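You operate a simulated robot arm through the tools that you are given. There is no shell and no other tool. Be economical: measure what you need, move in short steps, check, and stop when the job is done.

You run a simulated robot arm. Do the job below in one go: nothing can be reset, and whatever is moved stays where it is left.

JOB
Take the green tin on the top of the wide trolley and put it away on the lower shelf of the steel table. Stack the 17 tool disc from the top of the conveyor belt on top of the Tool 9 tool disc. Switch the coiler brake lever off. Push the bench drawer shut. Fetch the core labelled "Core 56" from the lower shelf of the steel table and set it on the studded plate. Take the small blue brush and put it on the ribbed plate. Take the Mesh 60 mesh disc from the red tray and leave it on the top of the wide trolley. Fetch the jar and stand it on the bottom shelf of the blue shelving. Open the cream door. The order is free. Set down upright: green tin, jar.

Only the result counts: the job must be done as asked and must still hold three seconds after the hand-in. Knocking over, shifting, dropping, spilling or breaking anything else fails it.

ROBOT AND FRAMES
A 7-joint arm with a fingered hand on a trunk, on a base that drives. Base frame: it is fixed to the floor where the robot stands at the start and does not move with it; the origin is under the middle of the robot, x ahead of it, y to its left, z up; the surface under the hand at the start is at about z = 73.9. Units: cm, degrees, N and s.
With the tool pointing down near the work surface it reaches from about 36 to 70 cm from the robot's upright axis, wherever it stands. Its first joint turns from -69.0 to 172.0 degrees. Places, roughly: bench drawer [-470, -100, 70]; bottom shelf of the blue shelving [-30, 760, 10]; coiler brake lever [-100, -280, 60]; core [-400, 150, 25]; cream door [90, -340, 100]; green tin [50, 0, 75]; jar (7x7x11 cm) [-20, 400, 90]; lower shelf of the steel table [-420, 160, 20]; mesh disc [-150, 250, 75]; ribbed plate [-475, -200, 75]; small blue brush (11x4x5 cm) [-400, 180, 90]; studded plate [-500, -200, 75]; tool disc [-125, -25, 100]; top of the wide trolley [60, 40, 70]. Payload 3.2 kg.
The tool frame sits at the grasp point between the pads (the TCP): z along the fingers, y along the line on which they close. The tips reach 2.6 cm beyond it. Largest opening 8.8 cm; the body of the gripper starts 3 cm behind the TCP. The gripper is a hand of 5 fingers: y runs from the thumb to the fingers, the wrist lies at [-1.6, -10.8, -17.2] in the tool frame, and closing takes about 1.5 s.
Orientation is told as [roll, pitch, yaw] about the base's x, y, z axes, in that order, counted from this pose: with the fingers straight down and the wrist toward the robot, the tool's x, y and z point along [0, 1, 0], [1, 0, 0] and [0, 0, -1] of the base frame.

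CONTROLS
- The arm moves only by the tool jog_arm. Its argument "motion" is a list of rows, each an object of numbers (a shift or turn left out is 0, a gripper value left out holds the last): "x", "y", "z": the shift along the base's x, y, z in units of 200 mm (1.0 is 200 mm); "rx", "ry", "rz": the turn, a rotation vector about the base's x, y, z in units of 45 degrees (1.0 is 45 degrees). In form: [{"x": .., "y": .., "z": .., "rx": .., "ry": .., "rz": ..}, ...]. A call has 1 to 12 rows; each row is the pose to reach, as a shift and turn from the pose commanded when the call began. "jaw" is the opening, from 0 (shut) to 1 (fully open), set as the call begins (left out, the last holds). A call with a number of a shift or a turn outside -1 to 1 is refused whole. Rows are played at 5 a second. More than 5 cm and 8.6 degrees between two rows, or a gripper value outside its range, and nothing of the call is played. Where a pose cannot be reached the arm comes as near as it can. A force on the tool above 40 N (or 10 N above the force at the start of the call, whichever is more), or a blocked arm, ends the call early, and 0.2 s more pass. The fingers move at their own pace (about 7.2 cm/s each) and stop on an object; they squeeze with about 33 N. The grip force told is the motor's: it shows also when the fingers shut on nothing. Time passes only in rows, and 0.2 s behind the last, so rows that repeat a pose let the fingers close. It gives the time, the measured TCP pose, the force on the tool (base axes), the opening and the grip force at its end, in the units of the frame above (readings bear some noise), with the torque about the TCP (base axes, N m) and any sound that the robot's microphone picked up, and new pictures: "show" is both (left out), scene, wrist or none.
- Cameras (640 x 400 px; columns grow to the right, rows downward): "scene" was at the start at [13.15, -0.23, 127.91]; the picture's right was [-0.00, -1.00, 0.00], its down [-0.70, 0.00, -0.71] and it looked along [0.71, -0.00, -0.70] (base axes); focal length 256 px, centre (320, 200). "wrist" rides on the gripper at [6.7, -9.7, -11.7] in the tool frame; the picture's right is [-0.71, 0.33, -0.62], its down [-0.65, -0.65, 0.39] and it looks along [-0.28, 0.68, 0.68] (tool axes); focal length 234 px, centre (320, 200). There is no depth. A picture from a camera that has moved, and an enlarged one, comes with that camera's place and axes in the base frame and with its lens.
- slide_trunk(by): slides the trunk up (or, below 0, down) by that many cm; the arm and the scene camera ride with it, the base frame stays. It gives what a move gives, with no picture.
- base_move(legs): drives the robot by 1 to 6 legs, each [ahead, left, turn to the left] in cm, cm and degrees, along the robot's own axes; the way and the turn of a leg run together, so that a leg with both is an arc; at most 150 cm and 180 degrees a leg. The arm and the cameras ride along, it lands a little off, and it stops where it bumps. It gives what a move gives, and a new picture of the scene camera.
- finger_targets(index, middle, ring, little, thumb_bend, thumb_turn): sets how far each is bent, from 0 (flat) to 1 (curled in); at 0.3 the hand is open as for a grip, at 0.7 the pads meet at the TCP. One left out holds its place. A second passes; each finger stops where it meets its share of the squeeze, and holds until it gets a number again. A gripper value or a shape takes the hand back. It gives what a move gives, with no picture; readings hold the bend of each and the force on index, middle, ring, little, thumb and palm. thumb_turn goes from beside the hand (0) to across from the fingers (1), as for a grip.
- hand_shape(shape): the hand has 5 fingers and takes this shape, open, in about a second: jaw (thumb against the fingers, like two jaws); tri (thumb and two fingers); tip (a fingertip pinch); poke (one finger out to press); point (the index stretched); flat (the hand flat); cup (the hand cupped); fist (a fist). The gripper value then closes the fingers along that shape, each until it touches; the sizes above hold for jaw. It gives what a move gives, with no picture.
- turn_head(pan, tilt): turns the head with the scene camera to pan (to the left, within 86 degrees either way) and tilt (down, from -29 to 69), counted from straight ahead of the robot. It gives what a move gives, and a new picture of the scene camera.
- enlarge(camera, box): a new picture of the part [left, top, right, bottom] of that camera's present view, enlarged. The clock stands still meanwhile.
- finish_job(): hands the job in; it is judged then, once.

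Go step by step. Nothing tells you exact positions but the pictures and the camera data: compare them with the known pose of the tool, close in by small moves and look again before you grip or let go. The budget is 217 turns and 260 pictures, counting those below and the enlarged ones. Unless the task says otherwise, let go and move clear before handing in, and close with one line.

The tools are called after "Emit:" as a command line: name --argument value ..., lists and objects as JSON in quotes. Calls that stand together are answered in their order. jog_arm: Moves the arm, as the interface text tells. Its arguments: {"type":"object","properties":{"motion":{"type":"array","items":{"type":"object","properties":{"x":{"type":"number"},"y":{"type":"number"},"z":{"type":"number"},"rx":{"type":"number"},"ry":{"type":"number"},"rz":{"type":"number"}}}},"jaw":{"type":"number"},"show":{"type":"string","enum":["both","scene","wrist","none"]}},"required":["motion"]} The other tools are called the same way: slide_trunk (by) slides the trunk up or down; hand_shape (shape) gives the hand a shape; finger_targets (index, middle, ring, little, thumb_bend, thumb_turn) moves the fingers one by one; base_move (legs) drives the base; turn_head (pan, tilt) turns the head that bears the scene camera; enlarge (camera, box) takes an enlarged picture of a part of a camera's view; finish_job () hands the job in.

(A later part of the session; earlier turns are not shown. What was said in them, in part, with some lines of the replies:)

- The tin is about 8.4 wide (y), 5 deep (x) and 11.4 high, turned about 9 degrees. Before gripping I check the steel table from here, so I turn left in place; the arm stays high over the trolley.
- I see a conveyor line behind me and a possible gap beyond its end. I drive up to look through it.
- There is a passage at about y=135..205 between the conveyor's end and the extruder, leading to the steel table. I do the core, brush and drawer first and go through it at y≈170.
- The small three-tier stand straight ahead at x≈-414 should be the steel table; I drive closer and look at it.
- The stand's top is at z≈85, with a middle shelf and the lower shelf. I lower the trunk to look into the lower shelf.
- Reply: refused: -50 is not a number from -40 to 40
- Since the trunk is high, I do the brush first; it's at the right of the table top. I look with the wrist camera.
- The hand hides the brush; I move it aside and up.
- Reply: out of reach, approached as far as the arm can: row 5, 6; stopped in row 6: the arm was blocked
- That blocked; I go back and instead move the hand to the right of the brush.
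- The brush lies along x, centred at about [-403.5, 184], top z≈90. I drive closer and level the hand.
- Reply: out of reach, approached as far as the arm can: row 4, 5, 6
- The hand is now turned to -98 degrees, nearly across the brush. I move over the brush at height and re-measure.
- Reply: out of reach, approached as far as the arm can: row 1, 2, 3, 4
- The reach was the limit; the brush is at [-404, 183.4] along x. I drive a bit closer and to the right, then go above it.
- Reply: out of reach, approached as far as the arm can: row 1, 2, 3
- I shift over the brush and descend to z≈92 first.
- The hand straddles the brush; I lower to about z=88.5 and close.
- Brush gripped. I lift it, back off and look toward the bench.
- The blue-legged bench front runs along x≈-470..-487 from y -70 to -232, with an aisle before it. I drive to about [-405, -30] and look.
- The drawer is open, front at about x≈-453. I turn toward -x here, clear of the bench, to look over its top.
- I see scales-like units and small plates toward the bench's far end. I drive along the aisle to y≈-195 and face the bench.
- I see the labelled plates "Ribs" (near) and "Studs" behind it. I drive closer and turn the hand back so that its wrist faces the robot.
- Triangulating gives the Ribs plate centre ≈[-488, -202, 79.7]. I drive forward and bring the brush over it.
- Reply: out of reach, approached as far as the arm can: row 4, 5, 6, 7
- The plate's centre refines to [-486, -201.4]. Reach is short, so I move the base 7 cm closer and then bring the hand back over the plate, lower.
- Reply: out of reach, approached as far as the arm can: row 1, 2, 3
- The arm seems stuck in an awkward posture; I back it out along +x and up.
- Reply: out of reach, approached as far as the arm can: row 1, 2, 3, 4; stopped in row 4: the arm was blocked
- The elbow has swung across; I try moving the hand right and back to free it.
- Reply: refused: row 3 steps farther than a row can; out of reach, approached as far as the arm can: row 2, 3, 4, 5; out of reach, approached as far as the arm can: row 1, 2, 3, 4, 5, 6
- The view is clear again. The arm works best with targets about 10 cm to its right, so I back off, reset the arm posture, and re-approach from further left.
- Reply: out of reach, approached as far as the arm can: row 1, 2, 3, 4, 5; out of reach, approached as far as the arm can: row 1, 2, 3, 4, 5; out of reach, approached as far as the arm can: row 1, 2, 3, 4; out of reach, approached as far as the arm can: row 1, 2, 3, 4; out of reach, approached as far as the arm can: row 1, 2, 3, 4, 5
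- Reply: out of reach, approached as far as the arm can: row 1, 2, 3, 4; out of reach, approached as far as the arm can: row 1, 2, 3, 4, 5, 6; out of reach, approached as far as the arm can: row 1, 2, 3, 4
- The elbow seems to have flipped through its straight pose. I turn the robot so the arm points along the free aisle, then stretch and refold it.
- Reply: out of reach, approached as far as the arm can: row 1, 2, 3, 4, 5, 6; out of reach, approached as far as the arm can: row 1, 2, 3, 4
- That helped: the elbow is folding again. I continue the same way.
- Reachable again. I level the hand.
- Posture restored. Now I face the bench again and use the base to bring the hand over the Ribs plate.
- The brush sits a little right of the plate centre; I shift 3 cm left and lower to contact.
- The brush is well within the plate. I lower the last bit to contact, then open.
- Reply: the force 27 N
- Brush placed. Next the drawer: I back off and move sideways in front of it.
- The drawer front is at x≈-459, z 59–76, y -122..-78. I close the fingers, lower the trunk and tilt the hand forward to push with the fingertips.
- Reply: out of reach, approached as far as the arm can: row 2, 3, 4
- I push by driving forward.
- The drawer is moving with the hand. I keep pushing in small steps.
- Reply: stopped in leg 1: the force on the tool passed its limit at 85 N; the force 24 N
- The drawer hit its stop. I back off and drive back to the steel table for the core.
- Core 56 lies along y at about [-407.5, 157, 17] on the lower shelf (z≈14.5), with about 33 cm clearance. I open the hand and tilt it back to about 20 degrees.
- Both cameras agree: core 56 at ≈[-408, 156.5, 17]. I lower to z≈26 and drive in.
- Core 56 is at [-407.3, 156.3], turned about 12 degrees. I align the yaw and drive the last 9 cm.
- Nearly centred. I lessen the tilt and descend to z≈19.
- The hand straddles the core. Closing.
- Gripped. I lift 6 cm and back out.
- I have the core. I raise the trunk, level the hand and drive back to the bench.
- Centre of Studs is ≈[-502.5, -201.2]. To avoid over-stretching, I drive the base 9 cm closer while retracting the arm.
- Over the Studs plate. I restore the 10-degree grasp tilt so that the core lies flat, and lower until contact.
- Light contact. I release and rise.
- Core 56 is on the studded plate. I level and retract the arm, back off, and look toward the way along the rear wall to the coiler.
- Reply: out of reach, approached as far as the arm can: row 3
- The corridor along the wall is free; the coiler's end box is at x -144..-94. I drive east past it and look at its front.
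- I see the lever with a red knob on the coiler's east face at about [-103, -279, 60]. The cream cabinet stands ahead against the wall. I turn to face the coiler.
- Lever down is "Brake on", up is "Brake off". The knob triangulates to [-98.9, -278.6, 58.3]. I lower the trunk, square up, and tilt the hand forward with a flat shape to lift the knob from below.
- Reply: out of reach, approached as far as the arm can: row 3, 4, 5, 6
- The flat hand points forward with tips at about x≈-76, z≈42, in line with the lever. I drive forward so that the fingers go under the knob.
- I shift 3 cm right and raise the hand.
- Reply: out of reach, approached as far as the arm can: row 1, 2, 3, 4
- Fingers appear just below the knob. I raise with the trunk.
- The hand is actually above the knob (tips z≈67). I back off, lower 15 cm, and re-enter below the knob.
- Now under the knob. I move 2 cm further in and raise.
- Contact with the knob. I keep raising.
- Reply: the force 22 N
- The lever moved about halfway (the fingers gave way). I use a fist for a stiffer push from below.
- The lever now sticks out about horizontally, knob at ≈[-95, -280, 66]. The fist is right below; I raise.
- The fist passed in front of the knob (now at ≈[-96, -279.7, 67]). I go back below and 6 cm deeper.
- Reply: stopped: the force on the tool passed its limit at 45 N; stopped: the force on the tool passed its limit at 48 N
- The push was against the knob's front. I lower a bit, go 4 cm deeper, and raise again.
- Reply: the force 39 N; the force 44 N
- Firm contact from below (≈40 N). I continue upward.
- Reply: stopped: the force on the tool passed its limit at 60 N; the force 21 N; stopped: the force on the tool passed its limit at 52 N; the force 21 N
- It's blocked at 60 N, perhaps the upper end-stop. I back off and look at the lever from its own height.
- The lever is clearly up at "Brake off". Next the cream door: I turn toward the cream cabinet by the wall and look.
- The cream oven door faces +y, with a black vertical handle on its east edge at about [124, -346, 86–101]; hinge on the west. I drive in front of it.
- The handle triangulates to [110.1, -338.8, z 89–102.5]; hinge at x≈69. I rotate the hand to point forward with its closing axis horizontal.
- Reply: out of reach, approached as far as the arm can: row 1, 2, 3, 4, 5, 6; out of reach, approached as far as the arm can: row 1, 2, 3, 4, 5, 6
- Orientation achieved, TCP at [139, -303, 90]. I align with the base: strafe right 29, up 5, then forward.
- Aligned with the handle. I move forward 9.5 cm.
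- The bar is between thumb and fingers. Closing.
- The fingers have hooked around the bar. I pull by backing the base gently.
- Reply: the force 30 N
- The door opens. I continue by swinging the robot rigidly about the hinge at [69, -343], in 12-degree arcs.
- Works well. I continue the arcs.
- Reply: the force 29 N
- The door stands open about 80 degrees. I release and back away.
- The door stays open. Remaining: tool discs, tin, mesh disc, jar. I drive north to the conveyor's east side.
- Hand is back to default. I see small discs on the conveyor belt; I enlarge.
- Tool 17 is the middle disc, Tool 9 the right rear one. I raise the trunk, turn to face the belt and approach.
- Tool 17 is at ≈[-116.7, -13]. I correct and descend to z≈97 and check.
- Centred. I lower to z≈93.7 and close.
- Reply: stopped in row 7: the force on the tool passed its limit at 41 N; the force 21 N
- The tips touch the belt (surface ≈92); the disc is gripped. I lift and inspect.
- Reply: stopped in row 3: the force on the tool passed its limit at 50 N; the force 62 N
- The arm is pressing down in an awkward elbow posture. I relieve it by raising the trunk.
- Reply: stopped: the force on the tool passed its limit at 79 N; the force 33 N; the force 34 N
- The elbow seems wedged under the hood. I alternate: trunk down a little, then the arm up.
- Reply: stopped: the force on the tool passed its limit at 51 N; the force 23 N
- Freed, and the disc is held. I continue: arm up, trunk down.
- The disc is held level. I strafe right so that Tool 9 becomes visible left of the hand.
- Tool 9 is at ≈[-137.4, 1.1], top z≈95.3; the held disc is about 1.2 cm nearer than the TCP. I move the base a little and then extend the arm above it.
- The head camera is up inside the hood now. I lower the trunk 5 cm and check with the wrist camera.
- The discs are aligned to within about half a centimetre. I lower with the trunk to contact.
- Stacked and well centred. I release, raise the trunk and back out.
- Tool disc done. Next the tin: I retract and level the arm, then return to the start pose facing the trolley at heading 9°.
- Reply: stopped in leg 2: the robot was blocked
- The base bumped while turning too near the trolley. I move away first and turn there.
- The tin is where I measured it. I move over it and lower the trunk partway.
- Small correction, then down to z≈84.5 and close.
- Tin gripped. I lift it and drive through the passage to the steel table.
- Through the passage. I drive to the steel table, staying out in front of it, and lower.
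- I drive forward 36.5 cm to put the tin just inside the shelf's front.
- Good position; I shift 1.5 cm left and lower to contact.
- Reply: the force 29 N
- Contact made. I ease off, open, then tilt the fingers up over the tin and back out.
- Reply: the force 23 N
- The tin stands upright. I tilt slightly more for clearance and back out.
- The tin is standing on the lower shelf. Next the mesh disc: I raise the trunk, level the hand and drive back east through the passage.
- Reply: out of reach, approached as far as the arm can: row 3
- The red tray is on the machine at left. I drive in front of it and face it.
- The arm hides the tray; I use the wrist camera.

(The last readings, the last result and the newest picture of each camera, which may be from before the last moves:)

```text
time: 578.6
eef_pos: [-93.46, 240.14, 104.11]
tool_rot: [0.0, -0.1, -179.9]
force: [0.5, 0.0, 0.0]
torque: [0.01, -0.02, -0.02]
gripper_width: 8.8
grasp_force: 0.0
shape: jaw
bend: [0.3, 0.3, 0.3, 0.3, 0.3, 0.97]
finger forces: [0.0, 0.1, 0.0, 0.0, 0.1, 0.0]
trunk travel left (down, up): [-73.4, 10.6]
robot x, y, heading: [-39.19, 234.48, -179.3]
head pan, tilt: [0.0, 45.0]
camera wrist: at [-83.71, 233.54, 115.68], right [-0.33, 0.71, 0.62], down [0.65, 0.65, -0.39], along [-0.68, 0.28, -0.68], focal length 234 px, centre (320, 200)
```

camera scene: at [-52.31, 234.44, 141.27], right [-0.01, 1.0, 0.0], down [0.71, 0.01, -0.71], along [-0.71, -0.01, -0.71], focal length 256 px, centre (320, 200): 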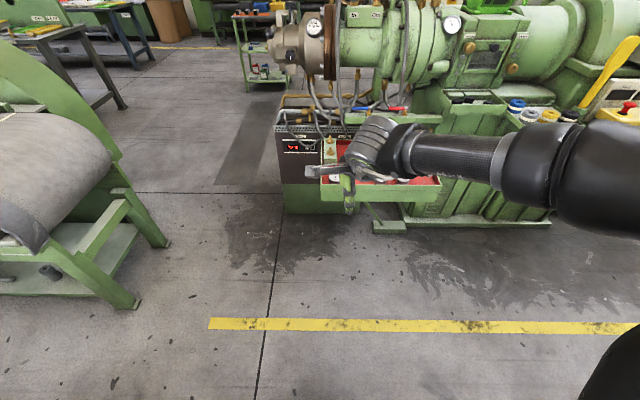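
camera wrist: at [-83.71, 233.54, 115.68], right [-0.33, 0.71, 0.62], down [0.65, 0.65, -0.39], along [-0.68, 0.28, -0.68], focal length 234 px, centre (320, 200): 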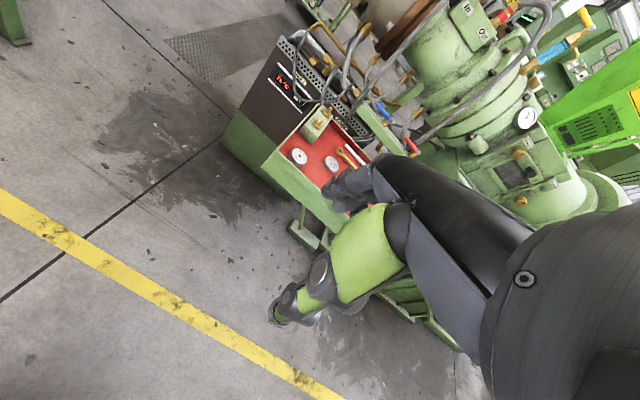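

Emit:
base_move --legs '[[0, -38, 0]]'

Emit:
enlarge --camera "scene" --box '[200, 130, 344, 220]'

```text
time: 581.0
eef_pos: [-94.08, 278.24, 104.0]
tool_rot: [0.0, -0.1, -179.9]
force: [-0.2, 0.1, 0.3]
torque: [0.01, 0.03, 0.01]
gripper_width: 8.77
grasp_force: 0.1
shape: jaw
bend: [0.3, 0.3, 0.3, 0.3, 0.3, 0.97]
finger forces: [0.1, 0.0, 0.0, 0.0, 0.1, 0.1]
trunk travel left (down, up): [-73.4, 10.6]
robot x, y, heading: [-39.17, 272.92, -179.4]
head pan, tilt: [0.0, 45.0]
camera scene: at [-52.74, 272.47, 141.27], right [-0.01, 1.0, 0.0], down [0.71, 0.01, -0.71], along [-0.71, -0.01, -0.71], focal length 256 px, centre (320, 200)
```

scene: 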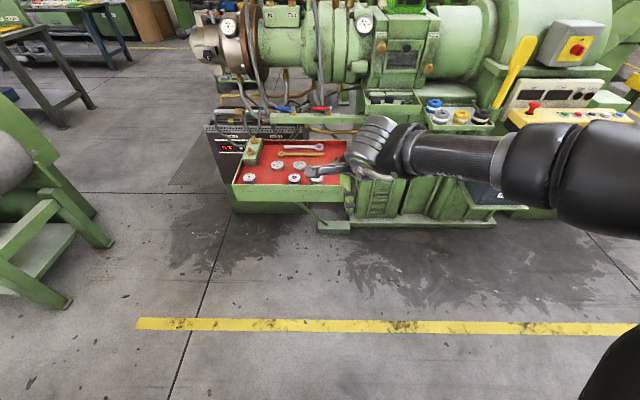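

```text
4.44 times, centred on (272, 175) of scene
camera zoom: at [-52.74, 272.47, 141.27], right [-0.01, 1.0, 0.0], down [0.71, 0.01, -0.71], along [-0.71, -0.01, -0.71], focal length 1136 px, centre (533, 311)
```

zoom: 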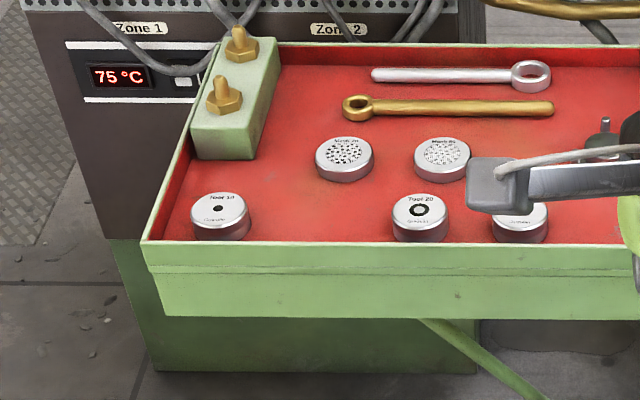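

Emit:
enlarge --camera "scene" --box '[268, 154, 312, 180]'

```text
14.55 times, centred on (290, 167) of scene
camera zoom: at [-52.74, 272.47, 141.27], right [-0.01, 1.0, 0.0], down [0.71, 0.01, -0.71], along [-0.71, -0.01, -0.71], focal length 3717 px, centre (756, 680)
```

zoom: 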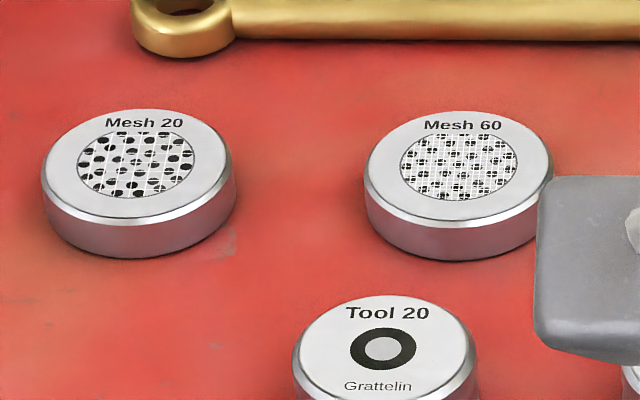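

"Mesh 60" is the right one, triangulated at [-151, 261.4], top z≈67. I lower the trunk and bring the hand over it.

Emit:
slide_trunk --by -22

Emit:
base_move --legs '[[56.5, 17, 0]]'

Emit:
jog_arm --motion '[{}]' --jaw 0.85 --show "wrist"

```text
time: 583.3
eef_pos: [-94.03, 278.2, 81.95]
tool_rot: [0.0, -0.1, -179.9]
force: [0.3, -0.2, 0.7]
torque: [0.01, 0.01, 0.02]
gripper_width: 8.81
grasp_force: 0.0
shape: jaw
bend: [0.3, 0.3, 0.3, 0.3, 0.3, 0.97]
finger forces: [0.0, 0.0, 0.1, 0.1, 0.1, 0.0]
trunk travel left (down, up): [-51.4, 32.6]
robot x, y, heading: [-39.77, 272.8, -179.3]
head pan, tilt: [0.0, 45.0]
```

```text
time: 586.7
eef_pos: [-150.3, 260.4, 81.98]
tool_rot: [0.1, -0.2, -179.8]
force: [-0.9, -0.1, -0.2]
torque: [0.02, 0.01, 0.03]
gripper_width: 8.79
grasp_force: 0.0
shape: jaw
bend: [0.3, 0.3, 0.3, 0.3, 0.3, 0.97]
finger forces: [0.1, 0.1, 0.1, 0.0, 0.1, 0.0]
trunk travel left (down, up): [-51.4, 32.6]
robot x, y, heading: [-95.73, 254.72, -179.4]
head pan, tilt: [0.0, 45.0]
camera scene: at [-109.08, 254.57, 119.27], right [-0.01, 1.0, 0.0], down [0.71, 0.01, -0.71], along [-0.71, -0.01, -0.71], focal length 256 px, centre (320, 200)
```

scene: 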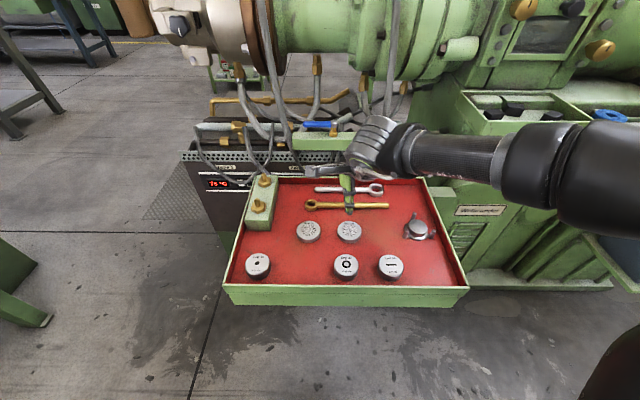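

```text
time: 587.1
eef_pos: [-150.28, 260.42, 81.96]
tool_rot: [0.1, -0.1, -179.9]
force: [-0.4, 0.1, 0.4]
torque: [0.0, -0.01, -0.01]
gripper_width: 7.52
grasp_force: 0.1
shape: jaw
bend: [0.35, 0.31, 0.28, 0.35, 0.1, 0.98]
finger forces: [0.1, 0.0, 0.0, 0.0, 0.0, 0.0]
trunk travel left (down, up): [-51.4, 32.6]
robot x, y, heading: [-95.8, 254.67, -179.4]
head pan, tilt: [0.0, 45.0]
camera wrist: at [-140.5, 253.67, 93.66], right [-0.33, 0.71, 0.62], down [0.65, 0.65, -0.39], along [-0.68, 0.28, -0.68], focal length 234 px, centre (320, 200)
```

wrist: 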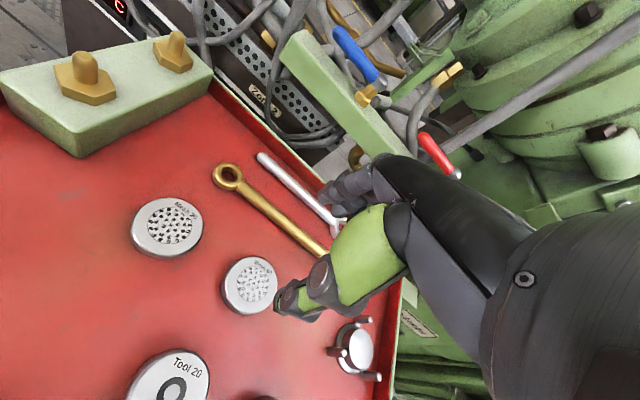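

Mesh 60 is at [-150.3, 261.6]. I shift 1 cm and descend, then close.

Emit:
jog_arm --motion '[{"y": 0.055}, {"y": 0.055, "z": -0.2}, {"y": 0.055, "z": -0.4}, {"y": 0.055, "z": -0.6}, {"y": 0.055, "z": -0.68}]' --show "none"

Emit:
jog_arm --motion '[{}, {}, {}, {}, {}, {}, {}]' --jaw 0 --show "wrist"

```text
time: 588.3
eef_pos: [-150.23, 261.45, 68.72]
tool_rot: [0.2, -0.5, -179.9]
force: [-3.0, 0.7, 14.3]
torque: [-0.04, -0.61, -0.02]
gripper_width: 7.43
grasp_force: 0.0
shape: jaw
bend: [0.35, 0.31, 0.28, 0.35, 0.09, 0.98]
finger forces: [0.0, 1.0, 0.0, 0.0, 13.3, 0.1]
trunk travel left (down, up): [-51.4, 32.6]
robot x, y, heading: [-95.8, 255.02, -179.1]
head pan, tilt: [0.0, 45.0]
```

```text
time: 589.9
eef_pos: [-150.07, 261.55, 68.65]
tool_rot: [0.1, -0.5, -179.9]
force: [6.2, -3.1, 28.6]
torque: [-0.13, -1.5, -0.12]
gripper_width: 5.28
grasp_force: 33.4
shape: jaw
bend: [0.52, 0.41, 0.73, 0.52, 0.09, 0.99]
finger forces: [17.5, 5.0, 0.0, 0.0, 51.4, 0.1]
trunk travel left (down, up): [-51.4, 32.6]
robot x, y, heading: [-95.71, 254.86, -179.2]
head pan, tilt: [0.0, 45.0]
camera wrist: at [-140.13, 254.8, 80.28], right [-0.33, 0.71, 0.63], down [0.65, 0.65, -0.39], along [-0.69, 0.28, -0.67], focal length 234 px, centre (320, 200)
```

wrist: 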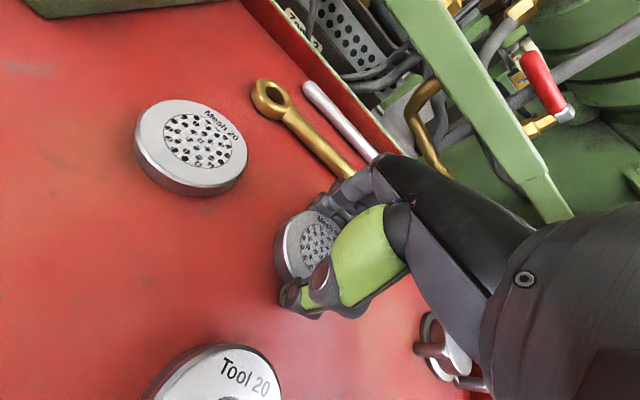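

Gripped. I lift with the trunk and check.

Emit:
slide_trunk --by 22

Emit:
jog_arm --motion '[{}]' --show "wrist"

```text
time: 592.2
eef_pos: [-150.28, 261.62, 90.2]
tool_rot: [0.0, 0.0, -179.9]
force: [0.4, 0.4, -2.9]
torque: [-0.01, -0.01, 0.02]
gripper_width: 5.29
grasp_force: 32.7
shape: jaw
bend: [0.5, 0.4, 0.73, 0.52, 0.09, 1.0]
finger forces: [21.6, 5.8, 2.0, 0.0, 30.8, 0.1]
trunk travel left (down, up): [-73.4, 10.6]
robot x, y, heading: [-95.96, 254.87, -179.1]
head pan, tilt: [0.0, 45.0]
```

```text
time: 592.6
eef_pos: [-150.44, 261.61, 90.32]
tool_rot: [0.0, 0.0, -179.9]
force: [-0.6, -0.5, -2.9]
torque: [0.01, 0.03, -0.03]
gripper_width: 5.3
grasp_force: 33.0
shape: jaw
bend: [0.5, 0.4, 0.73, 0.52, 0.09, 1.0]
finger forces: [21.6, 5.7, 2.1, 0.0, 30.9, 0.0]
trunk travel left (down, up): [-73.4, 10.6]
robot x, y, heading: [-95.91, 254.7, -179.4]
head pan, tilt: [0.0, 45.0]
camera wrist: at [-140.5, 254.93, 101.96], right [-0.33, 0.71, 0.62], down [0.65, 0.65, -0.39], along [-0.68, 0.28, -0.68], focal length 234 px, centre (320, 200)
```

wrist: 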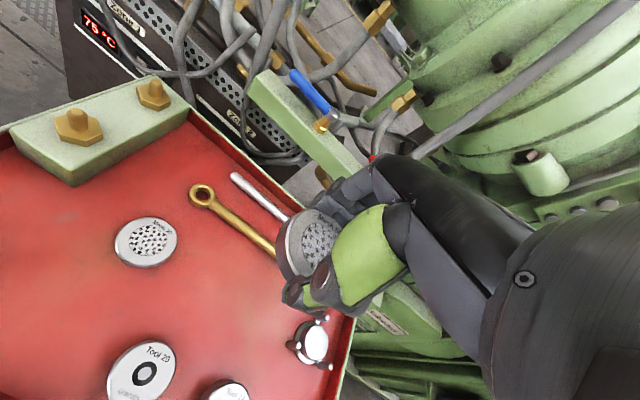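

I have the Mesh 60 disc. I drive back and over to the trolley.

Emit:
base_move --legs '[[-60, 0, 0], [0, 0, 89.5], [150, 0, 0], [62, 0, 0], [0, 0, 90], [29, 0, 0]]'

Emit:
slide_trunk --by -10

```text
time: 615.4
eef_pos: [48.16, 36.41, 90.32]
tool_rot: [0.0, 0.0, 0.2]
force: [0.3, 0.9, -2.6]
torque: [0.03, 0.0, 0.0]
gripper_width: 5.2
grasp_force: 33.3
shape: jaw
bend: [0.5, 0.4, 0.73, 0.52, 0.09, 1.0]
finger forces: [21.3, 5.8, 2.2, 0.0, 29.3, 0.0]
trunk travel left (down, up): [-73.4, 10.6]
robot x, y, heading: [-5.92, 42.84, 0.8]
head pan, tilt: [0.0, 45.0]
camera scene: at [7.01, 42.9, 141.27], right [0.02, -1.0, 0.0], down [-0.71, -0.01, -0.71], along [0.71, 0.01, -0.71], focal length 256 px, centre (320, 200)
```

scene: 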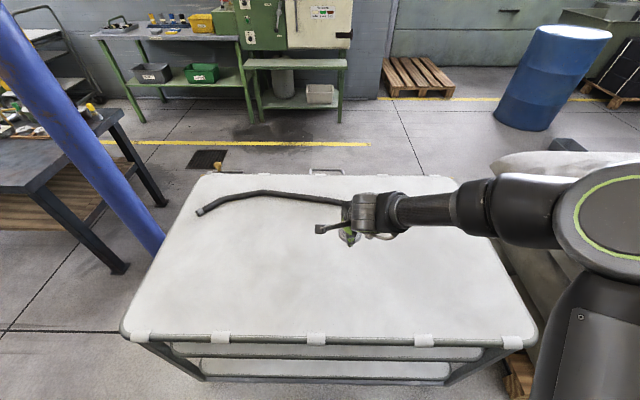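

```text
time: 616.8
eef_pos: [48.25, 36.41, 80.25]
tool_rot: [-0.1, -0.1, 0.3]
force: [-0.2, -0.8, -2.4]
torque: [-0.04, -0.02, 0.01]
gripper_width: 5.26
grasp_force: 33.4
shape: jaw
bend: [0.5, 0.4, 0.73, 0.52, 0.09, 1.0]
finger forces: [21.3, 5.8, 2.3, 0.0, 29.4, 0.0]
trunk travel left (down, up): [-63.4, 20.6]
robot x, y, heading: [-6.14, 42.91, 0.8]
head pan, tilt: [0.0, 45.0]
```

Emit:
slide_trunk --by -2

Emit:
slide_trunk --by -0.6

Emit:
slide_trunk --by -0.5

```text
time: 617.4
eef_pos: [48.11, 36.31, 78.25]
tool_rot: [0.0, -0.1, 0.2]
force: [0.7, 0.1, -1.7]
torque: [0.0, 0.02, 0.01]
gripper_width: 5.23
grasp_force: 33.0
shape: jaw
bend: [0.5, 0.4, 0.73, 0.52, 0.09, 1.0]
finger forces: [21.3, 5.8, 2.2, 0.1, 29.3, 0.0]
trunk travel left (down, up): [-61.4, 22.6]
robot x, y, heading: [-6.12, 42.93, 0.7]
head pan, tilt: [0.0, 45.0]
```

```text
time: 618.0
eef_pos: [48.29, 36.36, 77.61]
tool_rot: [-0.1, 0.0, 0.3]
force: [0.0, -1.0, -2.1]
torque: [0.02, 0.01, -0.02]
gripper_width: 5.23
grasp_force: 33.2
shape: jaw
bend: [0.5, 0.4, 0.73, 0.52, 0.09, 1.0]
finger forces: [21.3, 5.8, 2.2, 0.1, 29.4, 0.0]
trunk travel left (down, up): [-60.8, 23.2]
robot x, y, heading: [-6.04, 43.12, 0.9]
head pan, tilt: [0.0, 45.0]
```

```text
time: 618.5
eef_pos: [48.26, 36.44, 77.19]
tool_rot: [0.0, 0.0, 0.3]
force: [0.6, 0.1, -2.2]
torque: [0.03, -0.03, 0.01]
gripper_width: 5.24
grasp_force: 33.0
shape: jaw
bend: [0.5, 0.4, 0.73, 0.52, 0.09, 1.0]
finger forces: [21.4, 5.8, 2.3, 0.0, 29.5, 0.0]
trunk travel left (down, up): [-60.3, 23.7]
robot x, y, heading: [-6.23, 42.99, 0.9]
head pan, tilt: [0.0, 45.0]
```

Emit:
slide_trunk --by -0.6

Emit:
slide_trunk --by -0.5

Emit:
slide_trunk --by -0.4

```text
time: 619.1
eef_pos: [48.2, 36.35, 76.67]
tool_rot: [0.0, -0.2, 0.3]
force: [-0.6, -0.7, 0.8]
torque: [-0.03, 0.04, 0.0]
gripper_width: 5.21
grasp_force: 32.8
shape: jaw
bend: [0.5, 0.4, 0.73, 0.52, 0.09, 1.0]
finger forces: [21.2, 7.2, 2.5, 0.1, 31.6, 0.0]
trunk travel left (down, up): [-59.7, 24.3]
robot x, y, heading: [-6.26, 43.21, 0.9]
head pan, tilt: [0.0, 45.0]
```

```text
time: 619.6
eef_pos: [48.14, 36.52, 76.63]
tool_rot: [0.2, -0.7, 0.3]
force: [1.8, 0.5, 27.2]
torque: [0.02, 1.28, -0.03]
gripper_width: 5.19
grasp_force: 33.4
shape: jaw
bend: [0.51, 0.4, 0.73, 0.52, 0.09, 1.0]
finger forces: [21.0, 6.3, 3.4, 0.0, 61.0, 0.0]
trunk travel left (down, up): [-59.2, 24.8]
robot x, y, heading: [-6.25, 42.94, 1.1]
head pan, tilt: [0.0, 45.0]
```

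```text
time: 620.0
eef_pos: [48.35, 36.62, 76.65]
tool_rot: [0.4, -1.0, 0.4]
force: [-7.5, -0.2, 15.2]
torque: [0.01, 0.96, 0.01]
gripper_width: 5.12
grasp_force: 32.8
shape: jaw
bend: [0.52, 0.4, 0.73, 0.53, 0.11, 1.0]
finger forces: [18.6, 4.9, 2.4, 0.0, 42.8, 0.1]
trunk travel left (down, up): [-59.0, 25.0]
robot x, y, heading: [-6.34, 42.88, 1.1]
head pan, tilt: [0.0, 45.0]
stopped: the force on the tool passed its limit at 43 N (the readings are from after the stop); the commanded pose is now the measured one
```

Contact. I release and rise.

Emit:
slide_trunk --by 0.4

Emit:
jog_arm --motion '[{}, {}, {}, {}, {}, {}]' --jaw 1 --show "none"

Emit:
slide_trunk --by 20

Emit:
base_move --legs '[[-24, 0, 0]]'

```text
time: 620.5
eef_pos: [48.47, 36.4, 76.77]
tool_rot: [0.2, -0.6, 0.2]
force: [-0.5, -0.8, -0.3]
torque: [0.01, 0.06, 0.0]
gripper_width: 5.11
grasp_force: 33.0
shape: jaw
bend: [0.51, 0.4, 0.73, 0.53, 0.1, 1.0]
finger forces: [21.7, 5.5, 2.3, 0.0, 30.9, 0.1]
trunk travel left (down, up): [-59.4, 24.6]
robot x, y, heading: [-6.14, 43.13, 1.0]
head pan, tilt: [0.0, 45.0]
```

```text
time: 621.9
eef_pos: [48.48, 36.58, 76.84]
tool_rot: [0.3, -0.7, 0.2]
force: [0.5, 0.3, 0.3]
torque: [-0.02, -0.02, 0.01]
gripper_width: 8.77
grasp_force: 0.1
shape: jaw
bend: [0.3, 0.3, 0.3, 0.3, 0.3, 0.97]
finger forces: [0.1, 0.0, 0.0, 0.0, 0.0, 0.0]
trunk travel left (down, up): [-59.4, 24.6]
robot x, y, heading: [-6.36, 42.95, 0.9]
head pan, tilt: [0.0, 45.0]
```

```text
time: 624.1
eef_pos: [48.42, 36.51, 96.9]
tool_rot: [0.3, -0.7, 0.3]
force: [0.1, 0.0, -0.2]
torque: [0.01, 0.0, -0.01]
gripper_width: 8.79
grasp_force: 0.0
shape: jaw
bend: [0.3, 0.3, 0.3, 0.3, 0.3, 0.97]
finger forces: [0.0, 0.0, 0.0, 0.1, 0.0, 0.0]
trunk travel left (down, up): [-79.4, 4.6]
robot x, y, heading: [-6.29, 42.88, 1.2]
head pan, tilt: [0.0, 45.0]
```

```text
time: 625.9
eef_pos: [24.2, 36.27, 96.77]
tool_rot: [0.4, -0.6, 0.5]
force: [0.7, -0.6, 0.2]
torque: [0.0, -0.01, 0.01]
gripper_width: 8.76
grasp_force: 0.1
shape: jaw
bend: [0.3, 0.3, 0.3, 0.3, 0.3, 0.97]
finger forces: [0.1, 0.1, 0.0, 0.0, 0.0, 0.0]
trunk travel left (down, up): [-79.4, 4.6]
robot x, y, heading: [-30.42, 42.27, 1.0]
head pan, tilt: [0.0, 45.0]
camera scene: at [-17.38, 42.53, 147.3], right [0.02, -1.0, 0.0], down [-0.71, -0.01, -0.71], along [0.71, 0.01, -0.71], focal length 256 px, centre (320, 200)
```

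scene: 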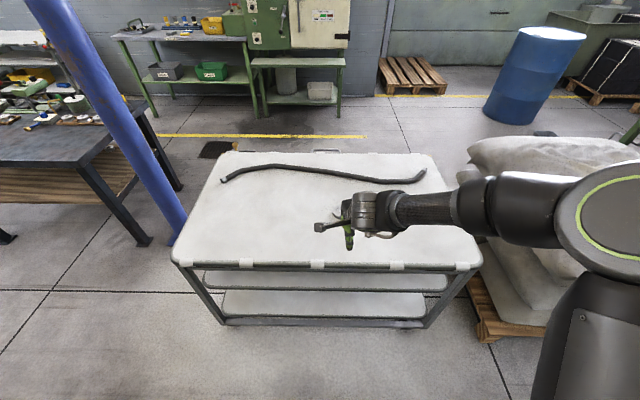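

Disc released on the trolley. Last, the jar: I raise the hand and drive north to approach the wooden bench from its west side.

Emit:
jog_arm --motion '[{"z": 0.2}, {"z": 0.4}, {"z": 0.6}]' --show "none"

Emit:
base_move --legs '[[0, 0, 89], [140, 20, 0], [145, 20, 0], [58, 14, 0], [0, 0, -90]]'

```text
time: 626.7
eef_pos: [24.04, 36.1, 108.85]
tool_rot: [0.4, -0.6, 0.4]
force: [0.0, -0.1, -0.1]
torque: [0.02, -0.01, 0.01]
gripper_width: 8.78
grasp_force: 0.0
shape: jaw
bend: [0.3, 0.3, 0.3, 0.3, 0.3, 0.97]
finger forces: [0.0, 0.0, 0.0, 0.0, 0.0, 0.0]
trunk travel left (down, up): [-79.4, 4.6]
robot x, y, heading: [-30.26, 42.59, 0.8]
head pan, tilt: [0.0, 45.0]
```

```text
time: 651.1
eef_pos: [-36.04, 378.27, 108.72]
tool_rot: [0.2, -0.7, 1.0]
force: [0.0, 0.1, 0.5]
torque: [0.02, 0.03, 0.0]
gripper_width: 8.77
grasp_force: 0.1
shape: jaw
bend: [0.3, 0.3, 0.3, 0.3, 0.3, 0.97]
finger forces: [0.0, 0.1, 0.0, 0.0, 0.1, 0.0]
trunk travel left (down, up): [-79.4, 4.6]
robot x, y, heading: [-90.29, 383.72, 1.3]
head pan, tilt: [0.0, 45.0]
camera scene: at [-77.52, 384.19, 147.31], right [0.03, -1.0, 0.0], down [-0.71, -0.02, -0.71], along [0.71, 0.02, -0.71], focal length 256 px, centre (320, 200)
```

scene: 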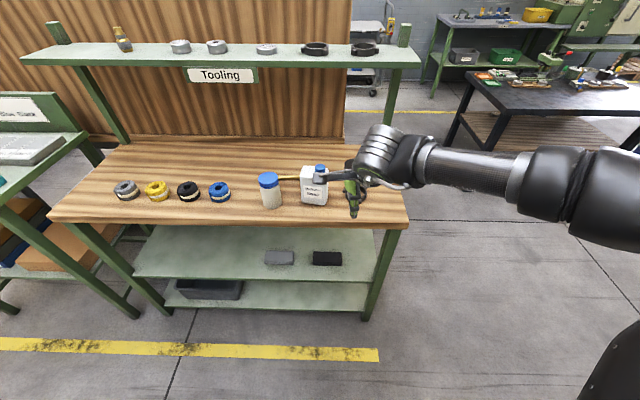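

Two containers: a round blue-lidded jar at (270,190) and a white bottle. I enlarge to verify.

Emit:
enlarge --camera "scene" --box '[240, 150, 368, 230]'

```text
5.00 times, centred on (304, 190) of scene
camera zoom: at [-77.52, 384.19, 147.31], right [0.03, -1.0, 0.0], down [-0.71, -0.02, -0.71], along [0.71, 0.02, -0.71], focal length 1278 px, centre (400, 250)
```

zoom: 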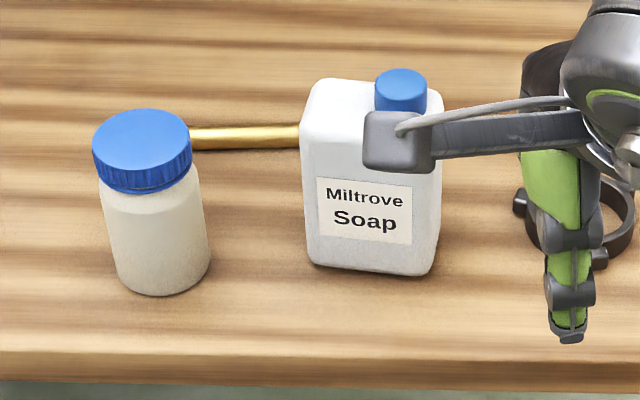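

The jar is the blue-lidded one at ≈[-22.4, 400.5], base z≈90, top z≈101. I move over it: sideways first, then ahead.

Emit:
base_move --legs '[[0, 22, 0], [14, 0, 0]]'

Emit:
jog_arm --motion '[{}]' --show "wrist"

```text
time: 653.8
eef_pos: [-22.82, 400.6, 108.82]
tool_rot: [0.3, -0.8, 0.9]
force: [-1.0, 0.4, 0.3]
torque: [0.02, -0.01, 0.0]
gripper_width: 8.79
grasp_force: 0.0
shape: jaw
bend: [0.3, 0.3, 0.3, 0.3, 0.3, 0.97]
finger forces: [0.0, 0.0, 0.1, 0.0, 0.0, 0.0]
trunk travel left (down, up): [-79.4, 4.6]
robot x, y, heading: [-77.63, 406.13, 1.6]
head pan, tilt: [0.0, 45.0]
camera scene: at [-64.24, 406.55, 147.32], right [0.02, -1.0, 0.0], down [-0.71, -0.02, -0.71], along [0.71, 0.02, -0.71], focal length 256 px, centre (320, 200)
```

scene: 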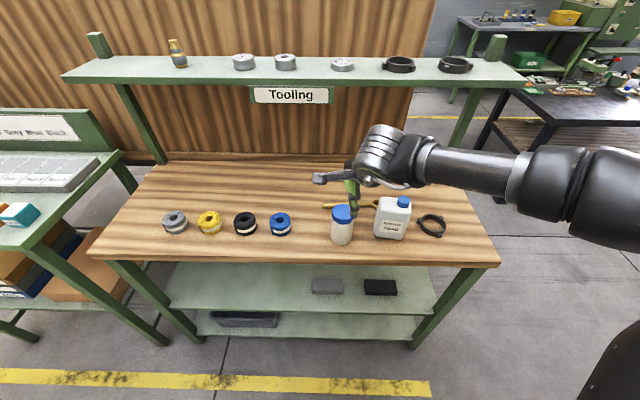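

```text
time: 654.2
eef_pos: [-22.75, 400.72, 108.86]
tool_rot: [0.4, -0.7, 0.8]
force: [0.2, 0.2, -0.6]
torque: [0.0, -0.01, -0.01]
gripper_width: 8.77
grasp_force: 0.1
shape: jaw
bend: [0.3, 0.3, 0.3, 0.3, 0.3, 0.97]
finger forces: [0.0, 0.0, 0.0, 0.0, 0.1, 0.0]
trunk travel left (down, up): [-79.4, 4.6]
robot x, y, heading: [-77.43, 406.31, 1.4]
head pan, tilt: [0.0, 45.0]
camera wrist: at [-32.69, 407.05, 120.42], right [0.34, -0.71, 0.62], down [-0.64, -0.66, -0.4], along [0.69, -0.27, -0.67], focal length 234 px, centre (320, 200)
```

wrist: 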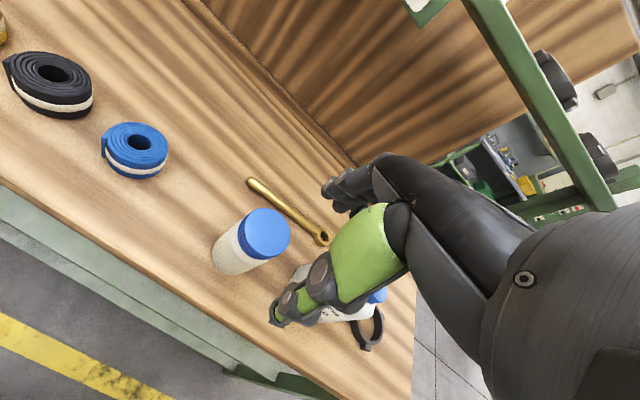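

Refined: jar lid top at [-19.3, 402.1, 97.7]. I shift and lower with the trunk, then close.

Emit:
jog_arm --motion '[{"x": 0.1, "y": 0.04}, {"x": 0.17, "y": 0.07}]' --show "none"

Emit:
slide_trunk --by -8

Emit:
jog_arm --motion '[{}]' --show "wrist"

```text
time: 654.8
eef_pos: [-19.19, 402.09, 108.7]
tool_rot: [0.2, -0.7, 0.9]
force: [-0.4, 0.8, -0.2]
torque: [-0.01, -0.01, -0.02]
gripper_width: 8.77
grasp_force: 0.1
shape: jaw
bend: [0.3, 0.3, 0.3, 0.3, 0.3, 0.97]
finger forces: [0.1, 0.1, 0.1, 0.0, 0.1, 0.0]
trunk travel left (down, up): [-79.4, 4.6]
robot x, y, heading: [-77.27, 406.42, 1.5]
head pan, tilt: [0.0, 45.0]
```

```text
time: 655.9
eef_pos: [-19.17, 402.05, 100.78]
tool_rot: [0.3, -0.8, 0.8]
force: [-0.9, 0.3, 1.2]
torque: [0.02, -0.03, -0.02]
gripper_width: 8.77
grasp_force: 0.0
shape: jaw
bend: [0.3, 0.3, 0.3, 0.3, 0.3, 0.97]
finger forces: [0.1, 0.1, 0.0, 0.0, 0.0, 0.1]
trunk travel left (down, up): [-71.4, 12.6]
robot x, y, heading: [-77.01, 406.79, 1.2]
head pan, tilt: [0.0, 45.0]
```

```text
time: 656.3
eef_pos: [-19.14, 402.08, 100.8]
tool_rot: [0.3, -0.8, 0.9]
force: [0.1, -0.1, 0.4]
torque: [-0.05, -0.01, 0.02]
gripper_width: 8.77
grasp_force: 0.1
shape: jaw
bend: [0.3, 0.3, 0.3, 0.3, 0.3, 0.97]
finger forces: [0.0, 0.1, 0.1, 0.0, 0.0, 0.0]
trunk travel left (down, up): [-71.4, 12.6]
robot x, y, heading: [-77.24, 406.24, 1.2]
head pan, tilt: [0.0, 45.0]
camera wrist: at [-29.17, 408.43, 112.39], right [0.34, -0.71, 0.62], down [-0.64, -0.66, -0.4], along [0.69, -0.27, -0.67], focal length 234 px, centre (320, 200)
```

wrist: 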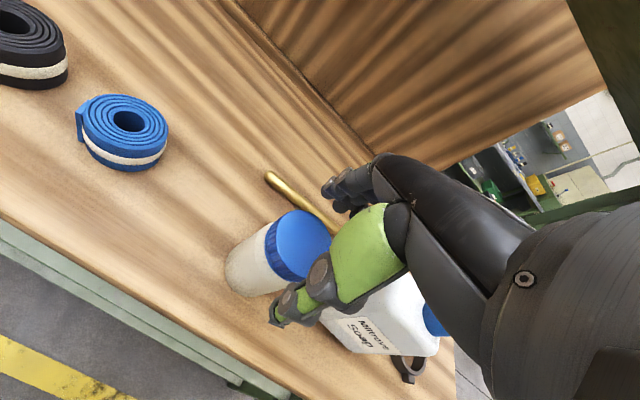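

Well centred. I lower 5 cm and close.

Emit:
slide_trunk --by -5

Emit:
jog_arm --motion '[{}, {}, {}, {}, {}, {}, {}, {}]' --jaw 0 --show "none"

Emit:
slide_trunk --by 15

Emit:
jog_arm --motion '[{}]' --show "wrist"

```text
time: 657.3
eef_pos: [-19.29, 402.15, 95.77]
tool_rot: [0.3, -0.8, 1.0]
force: [1.7, 1.5, 3.2]
torque: [-0.01, -0.14, 0.0]
gripper_width: 8.78
grasp_force: 0.0
shape: jaw
bend: [0.29, 0.3, 0.3, 0.3, 0.3, 0.97]
finger forces: [4.1, 0.0, 0.0, 0.0, 0.0, 0.1]
trunk travel left (down, up): [-66.4, 17.6]
robot x, y, heading: [-77.21, 406.35, 1.3]
head pan, tilt: [0.0, 45.0]
```

```text
time: 659.1
eef_pos: [-19.3, 402.05, 96.0]
tool_rot: [0.3, -0.9, 0.9]
force: [-2.3, 0.9, 9.1]
torque: [-0.22, 0.18, -0.04]
gripper_width: 5.28
grasp_force: 33.0
shape: jaw
bend: [0.36, 0.34, 0.71, 0.41, 0.38, 1.0]
finger forces: [24.5, 10.5, 0.7, 0.1, 27.9, 0.1]
trunk travel left (down, up): [-66.4, 17.6]
robot x, y, heading: [-77.34, 406.43, 1.3]
head pan, tilt: [0.0, 45.0]
```

```text
time: 660.8
eef_pos: [-19.21, 402.13, 110.8]
tool_rot: [0.3, -0.6, 0.9]
force: [-0.5, 0.2, -4.1]
torque: [0.01, 0.02, 0.02]
gripper_width: 5.1
grasp_force: 32.9
shape: jaw
bend: [0.37, 0.33, 0.71, 0.41, 0.41, 1.0]
finger forces: [16.5, 11.3, 1.6, 0.2, 25.3, 0.0]
trunk travel left (down, up): [-81.4, 2.6]
robot x, y, heading: [-77.27, 406.37, 1.5]
head pan, tilt: [0.0, 45.0]
```

```text
time: 661.2
eef_pos: [-19.11, 402.05, 110.79]
tool_rot: [0.3, -0.5, 0.9]
force: [0.0, -0.2, -4.4]
torque: [-0.02, 0.05, -0.01]
gripper_width: 5.08
grasp_force: 33.3
shape: jaw
bend: [0.37, 0.33, 0.71, 0.41, 0.41, 1.0]
finger forces: [16.5, 11.2, 1.7, 0.1, 25.3, 0.0]
trunk travel left (down, up): [-81.4, 2.6]
robot x, y, heading: [-77.32, 406.62, 1.4]
head pan, tilt: [0.0, 45.0]
camera wrist: at [-29.12, 408.43, 122.35], right [0.34, -0.71, 0.62], down [-0.64, -0.66, -0.4], along [0.69, -0.27, -0.67], focal length 234 px, centre (320, 200)
```

wrist: 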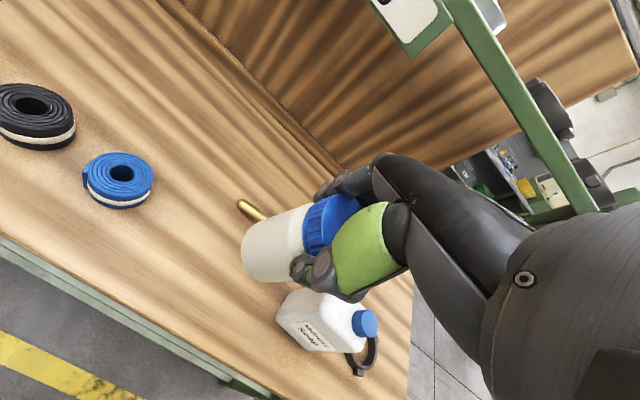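

Jar held firmly. I back off, turn north and drive toward the blue shelving.

Emit:
base_move --legs '[[-22, 0, 0], [0, 0, 88.5], [150, 0, 0], [50, 0, 0]]'

```text
time: 676.2
eef_pos: [-94.5, 662.2, 110.65]
tool_rot: [0.3, -0.6, 89.6]
force: [-0.8, 0.8, -3.7]
torque: [-0.07, 0.01, 0.0]
gripper_width: 5.07
grasp_force: 33.5
shape: jaw
bend: [0.37, 0.33, 0.71, 0.41, 0.41, 1.0]
finger forces: [16.0, 10.9, 1.8, 0.0, 24.6, 0.1]
trunk travel left (down, up): [-81.4, 2.6]
robot x, y, heading: [-100.37, 604.2, 90.2]
head pan, tilt: [0.0, 45.0]
camera scene: at [-100.21, 617.32, 149.3], right [1.0, 0.0, 0.0], down [0.0, -0.71, -0.71], along [0.0, 0.71, -0.71], focal length 256 px, centre (320, 200)
```

scene: 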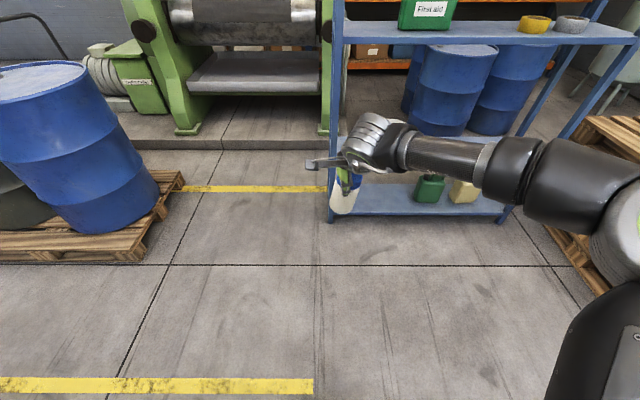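

The shelving front is at y≈745, x -93..42, bottom shelf z≈8 and ample headroom. I lower the trunk fully first, then drive in.

Emit:
slide_trunk --by -40

Emit:
slide_trunk --by -40

Emit:
base_move --legs '[[40, -44, 0], [40, 0, 0]]'

```text
time: 680.0
eef_pos: [-94.42, 662.35, 70.72]
tool_rot: [0.3, -0.6, 89.7]
force: [0.2, 0.5, -2.8]
torque: [-0.05, 0.01, 0.0]
gripper_width: 5.06
grasp_force: 32.4
shape: jaw
bend: [0.37, 0.33, 0.71, 0.41, 0.41, 1.0]
finger forces: [15.7, 11.0, 1.9, 0.0, 24.3, 0.0]
trunk travel left (down, up): [-41.4, 42.6]
robot x, y, heading: [-100.25, 604.23, 90.2]
head pan, tilt: [0.0, 45.0]
```

```text
time: 683.8
eef_pos: [-94.51, 662.34, 30.72]
tool_rot: [0.2, -0.6, 89.6]
force: [0.3, 0.0, -2.8]
torque: [-0.08, 0.03, 0.0]
gripper_width: 5.06
grasp_force: 33.4
shape: jaw
bend: [0.37, 0.33, 0.71, 0.41, 0.41, 1.0]
finger forces: [15.5, 11.1, 1.9, 0.0, 24.5, 0.0]
trunk travel left (down, up): [-1.4, 82.6]
robot x, y, heading: [-100.3, 604.38, 90.3]
head pan, tilt: [0.0, 45.0]
```

```text
time: 689.3
eef_pos: [-51.04, 742.44, 30.66]
tool_rot: [0.3, -0.7, 89.5]
force: [0.3, 0.8, -3.5]
torque: [-0.05, -0.01, -0.03]
gripper_width: 5.06
grasp_force: 32.8
shape: jaw
bend: [0.37, 0.33, 0.71, 0.41, 0.41, 1.0]
finger forces: [15.4, 11.3, 2.1, 0.0, 24.5, 0.1]
trunk travel left (down, up): [-1.4, 82.6]
robot x, y, heading: [-56.79, 684.32, 90.3]
head pan, tilt: [0.0, 45.0]
camera scene: at [-56.81, 697.32, 69.3], right [1.0, 0.0, 0.0], down [0.0, -0.71, -0.71], along [0.0, 0.71, -0.71], focal length 256 px, centre (320, 200)
```

scene: 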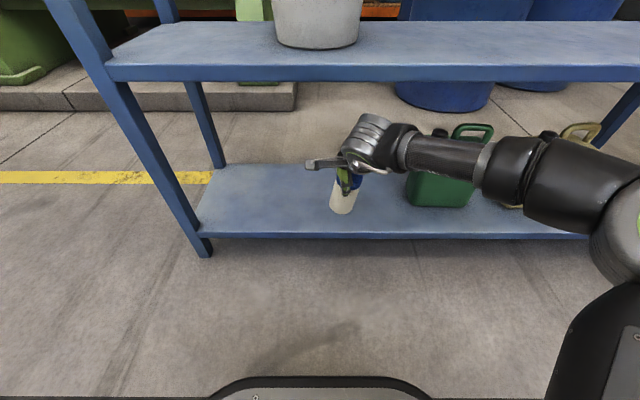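

There is a middle shelf at z≈52; my hand will be below it at about z 40. I lower the arm 9 cm and drive in 15 cm.

Emit:
jog_arm --motion '[{"z": -0.2}, {"z": -0.4}, {"z": -0.47}]' --show "none"

Emit:
base_move --legs '[[15, 0, 0]]'

```text
time: 690.1
eef_pos: [-51.69, 742.83, 23.18]
tool_rot: [1.1, -2.5, 90.1]
force: [-1.4, -5.1, 20.4]
torque: [-0.49, -0.28, -0.05]
gripper_width: 5.33
grasp_force: 32.9
shape: jaw
bend: [0.37, 0.33, 0.71, 0.41, 0.39, 1.0]
finger forces: [21.5, 12.8, 2.3, 0.1, 35.4, 0.1]
trunk travel left (down, up): [-1.4, 82.6]
robot x, y, heading: [-56.93, 684.02, 90.2]
head pan, tilt: [0.0, 45.0]
stopped in row 3: the force on the tool passed its limit at 47 N (the readings are from after the stop); the commanded pose is now the measured one
```

```text
time: 691.5
eef_pos: [-51.58, 757.7, 22.9]
tool_rot: [0.9, -2.3, 90.0]
force: [0.7, -5.7, 26.2]
torque: [-0.71, -0.54, -0.09]
gripper_width: 5.37
grasp_force: 32.5
shape: jaw
bend: [0.37, 0.32, 0.72, 0.41, 0.38, 1.0]
finger forces: [23.3, 14.6, 5.5, 0.0, 36.4, 0.1]
trunk travel left (down, up): [-1.4, 82.6]
robot x, y, heading: [-56.97, 699.55, 90.2]
head pan, tilt: [0.0, 45.0]
camera scene: at [-56.92, 712.08, 69.37], right [1.0, 0.0, 0.0], down [0.0, -0.7, -0.71], along [0.0, 0.71, -0.7], focal length 256 px, centre (320, 200)
```

scene: 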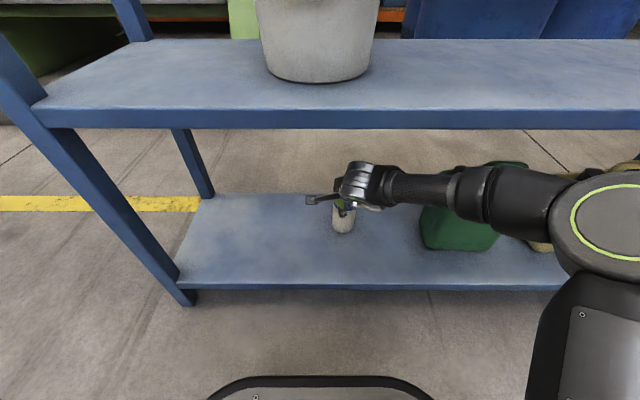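

The jar is already standing on the shelf surface (z≈14) with some pressing force. I ease off and check that it is upright.

Emit:
jog_arm --motion '[{"z": 0.01}, {"z": 0.02}]' --show "none"

Emit:
enlarge --camera "scene" --box '[290, 150, 410, 250]'

```text
time: 692.1
eef_pos: [-51.58, 757.86, 23.1]
tool_rot: [0.8, -2.1, 90.0]
force: [2.3, -1.3, 5.2]
torque: [-0.3, -0.33, -0.02]
gripper_width: 5.17
grasp_force: 32.7
shape: jaw
bend: [0.39, 0.32, 0.71, 0.41, 0.39, 1.0]
finger forces: [19.3, 14.0, 2.2, 0.1, 28.0, 0.0]
trunk travel left (down, up): [-1.4, 82.6]
robot x, y, heading: [-56.83, 699.39, 89.8]
head pan, tilt: [0.0, 45.0]
```

```text
4.00 times, centred on (350, 200) of scene
camera zoom: at [-56.89, 712.27, 69.3], right [1.0, 0.0, 0.0], down [0.0, -0.71, -0.71], along [0.0, 0.71, -0.71], focal length 1022 px, centre (200, 200)
```

zoom: 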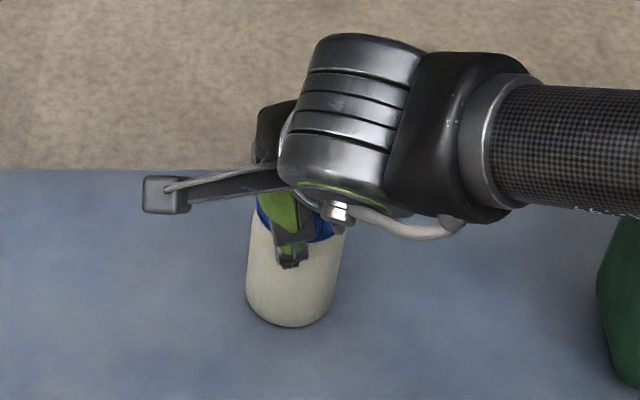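

Upright. I release, then tilt and lift the fingers over the lid and back out.

Emit:
jog_arm --motion '[{}, {}, {}, {}, {}, {}]' --jaw 1 --show "none"

Emit:
jog_arm --motion '[{"z": 0.05}, {"z": 0.1, "rx": 0.15, "y": -0.01}, {"z": 0.15, "rx": 0.3, "y": -0.02}, {"z": 0.2, "rx": 0.45, "y": -0.02}, {"z": 0.25, "rx": 0.6, "y": -0.02}, {"z": 0.3, "rx": 0.75, "y": -0.02}]' --show "wrist"

```text
time: 693.5
eef_pos: [-51.7, 757.82, 23.05]
tool_rot: [0.9, -2.0, 90.0]
force: [-0.4, 0.4, 1.0]
torque: [-0.03, -0.01, 0.02]
gripper_width: 8.77
grasp_force: 0.0
shape: jaw
bend: [0.3, 0.3, 0.3, 0.3, 0.3, 0.97]
finger forces: [0.2, 0.1, 0.4, 0.0, 0.0, 0.0]
trunk travel left (down, up): [-1.4, 82.6]
robot x, y, heading: [-56.77, 699.56, 90.3]
head pan, tilt: [0.0, 45.0]
```

```text
time: 694.9
eef_pos: [-51.76, 757.37, 29.16]
tool_rot: [0.9, -35.9, 90.2]
force: [0.5, -0.7, 0.3]
torque: [0.0, -0.03, 0.01]
gripper_width: 8.8
grasp_force: 0.0
shape: jaw
bend: [0.3, 0.3, 0.3, 0.3, 0.3, 0.97]
finger forces: [0.0, 0.0, 0.0, 0.0, 0.1, 0.0]
trunk travel left (down, up): [-1.4, 82.6]
robot x, y, heading: [-57.16, 699.33, 90.3]
head pan, tilt: [0.0, 45.0]
camera wrist: at [-58.1, 742.54, 32.95], right [0.72, -0.09, 0.69], down [0.64, -0.29, -0.71], along [0.27, 0.95, -0.15], focal length 234 px, centre (320, 200)
```

wrist: 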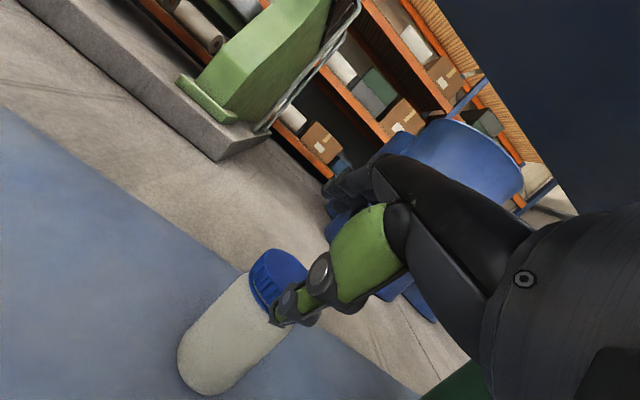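

The jar stands. I back out.

Emit:
base_move --legs '[[-8, 0, 0], [-32, 0, 0]]'

Emit:
enlarge --camera "scene" --box '[240, 60, 440, 200]'

```text
time: 697.7
eef_pos: [-51.62, 717.03, 29.06]
tool_rot: [0.9, -35.7, 90.2]
force: [0.5, 1.2, 0.1]
torque: [0.03, 0.01, 0.0]
gripper_width: 8.79
grasp_force: 0.0
shape: jaw
bend: [0.3, 0.3, 0.3, 0.3, 0.3, 0.97]
finger forces: [0.0, 0.1, 0.0, 0.0, 0.0, 0.0]
trunk travel left (down, up): [-1.4, 82.6]
robot x, y, heading: [-56.49, 658.92, 90.2]
head pan, tilt: [0.0, 45.0]
camera scene: at [-56.71, 671.87, 69.31], right [1.0, 0.01, 0.0], down [0.0, -0.71, -0.71], along [0.0, 0.71, -0.71], focal length 256 px, centre (320, 200)
```

scene: 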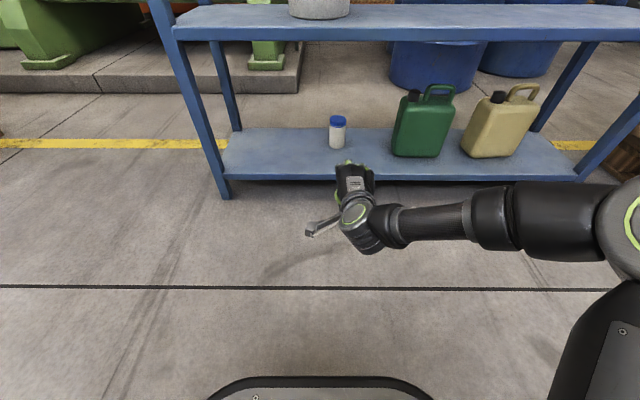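

```text
2.86 times, centred on (340, 130) of scene
camera zoom: at [-56.71, 671.87, 69.31], right [1.0, 0.01, 0.0], down [0.0, -0.71, -0.71], along [0.0, 0.71, -0.71], focal length 730 px, centre (263, 400)
```

zoom: 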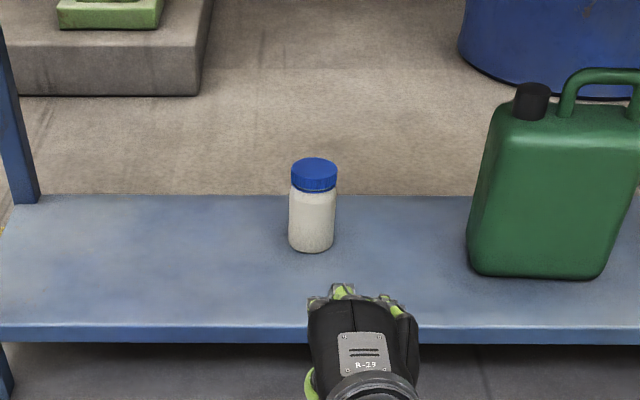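

All nine parts look done: the jar stands upright on the bottom shelf, the hand is empty, and it is clear of everything. I'm handing in.

Emit:
finish_job

```text
The job is handed in.
```

I did all nine parts and handed the job in. I saw each end result in the pictures except two: the Mesh 60 disc, which the hand hid after I set it on the trolley, and the drawer, which I pushed against its stop but did not look at again.
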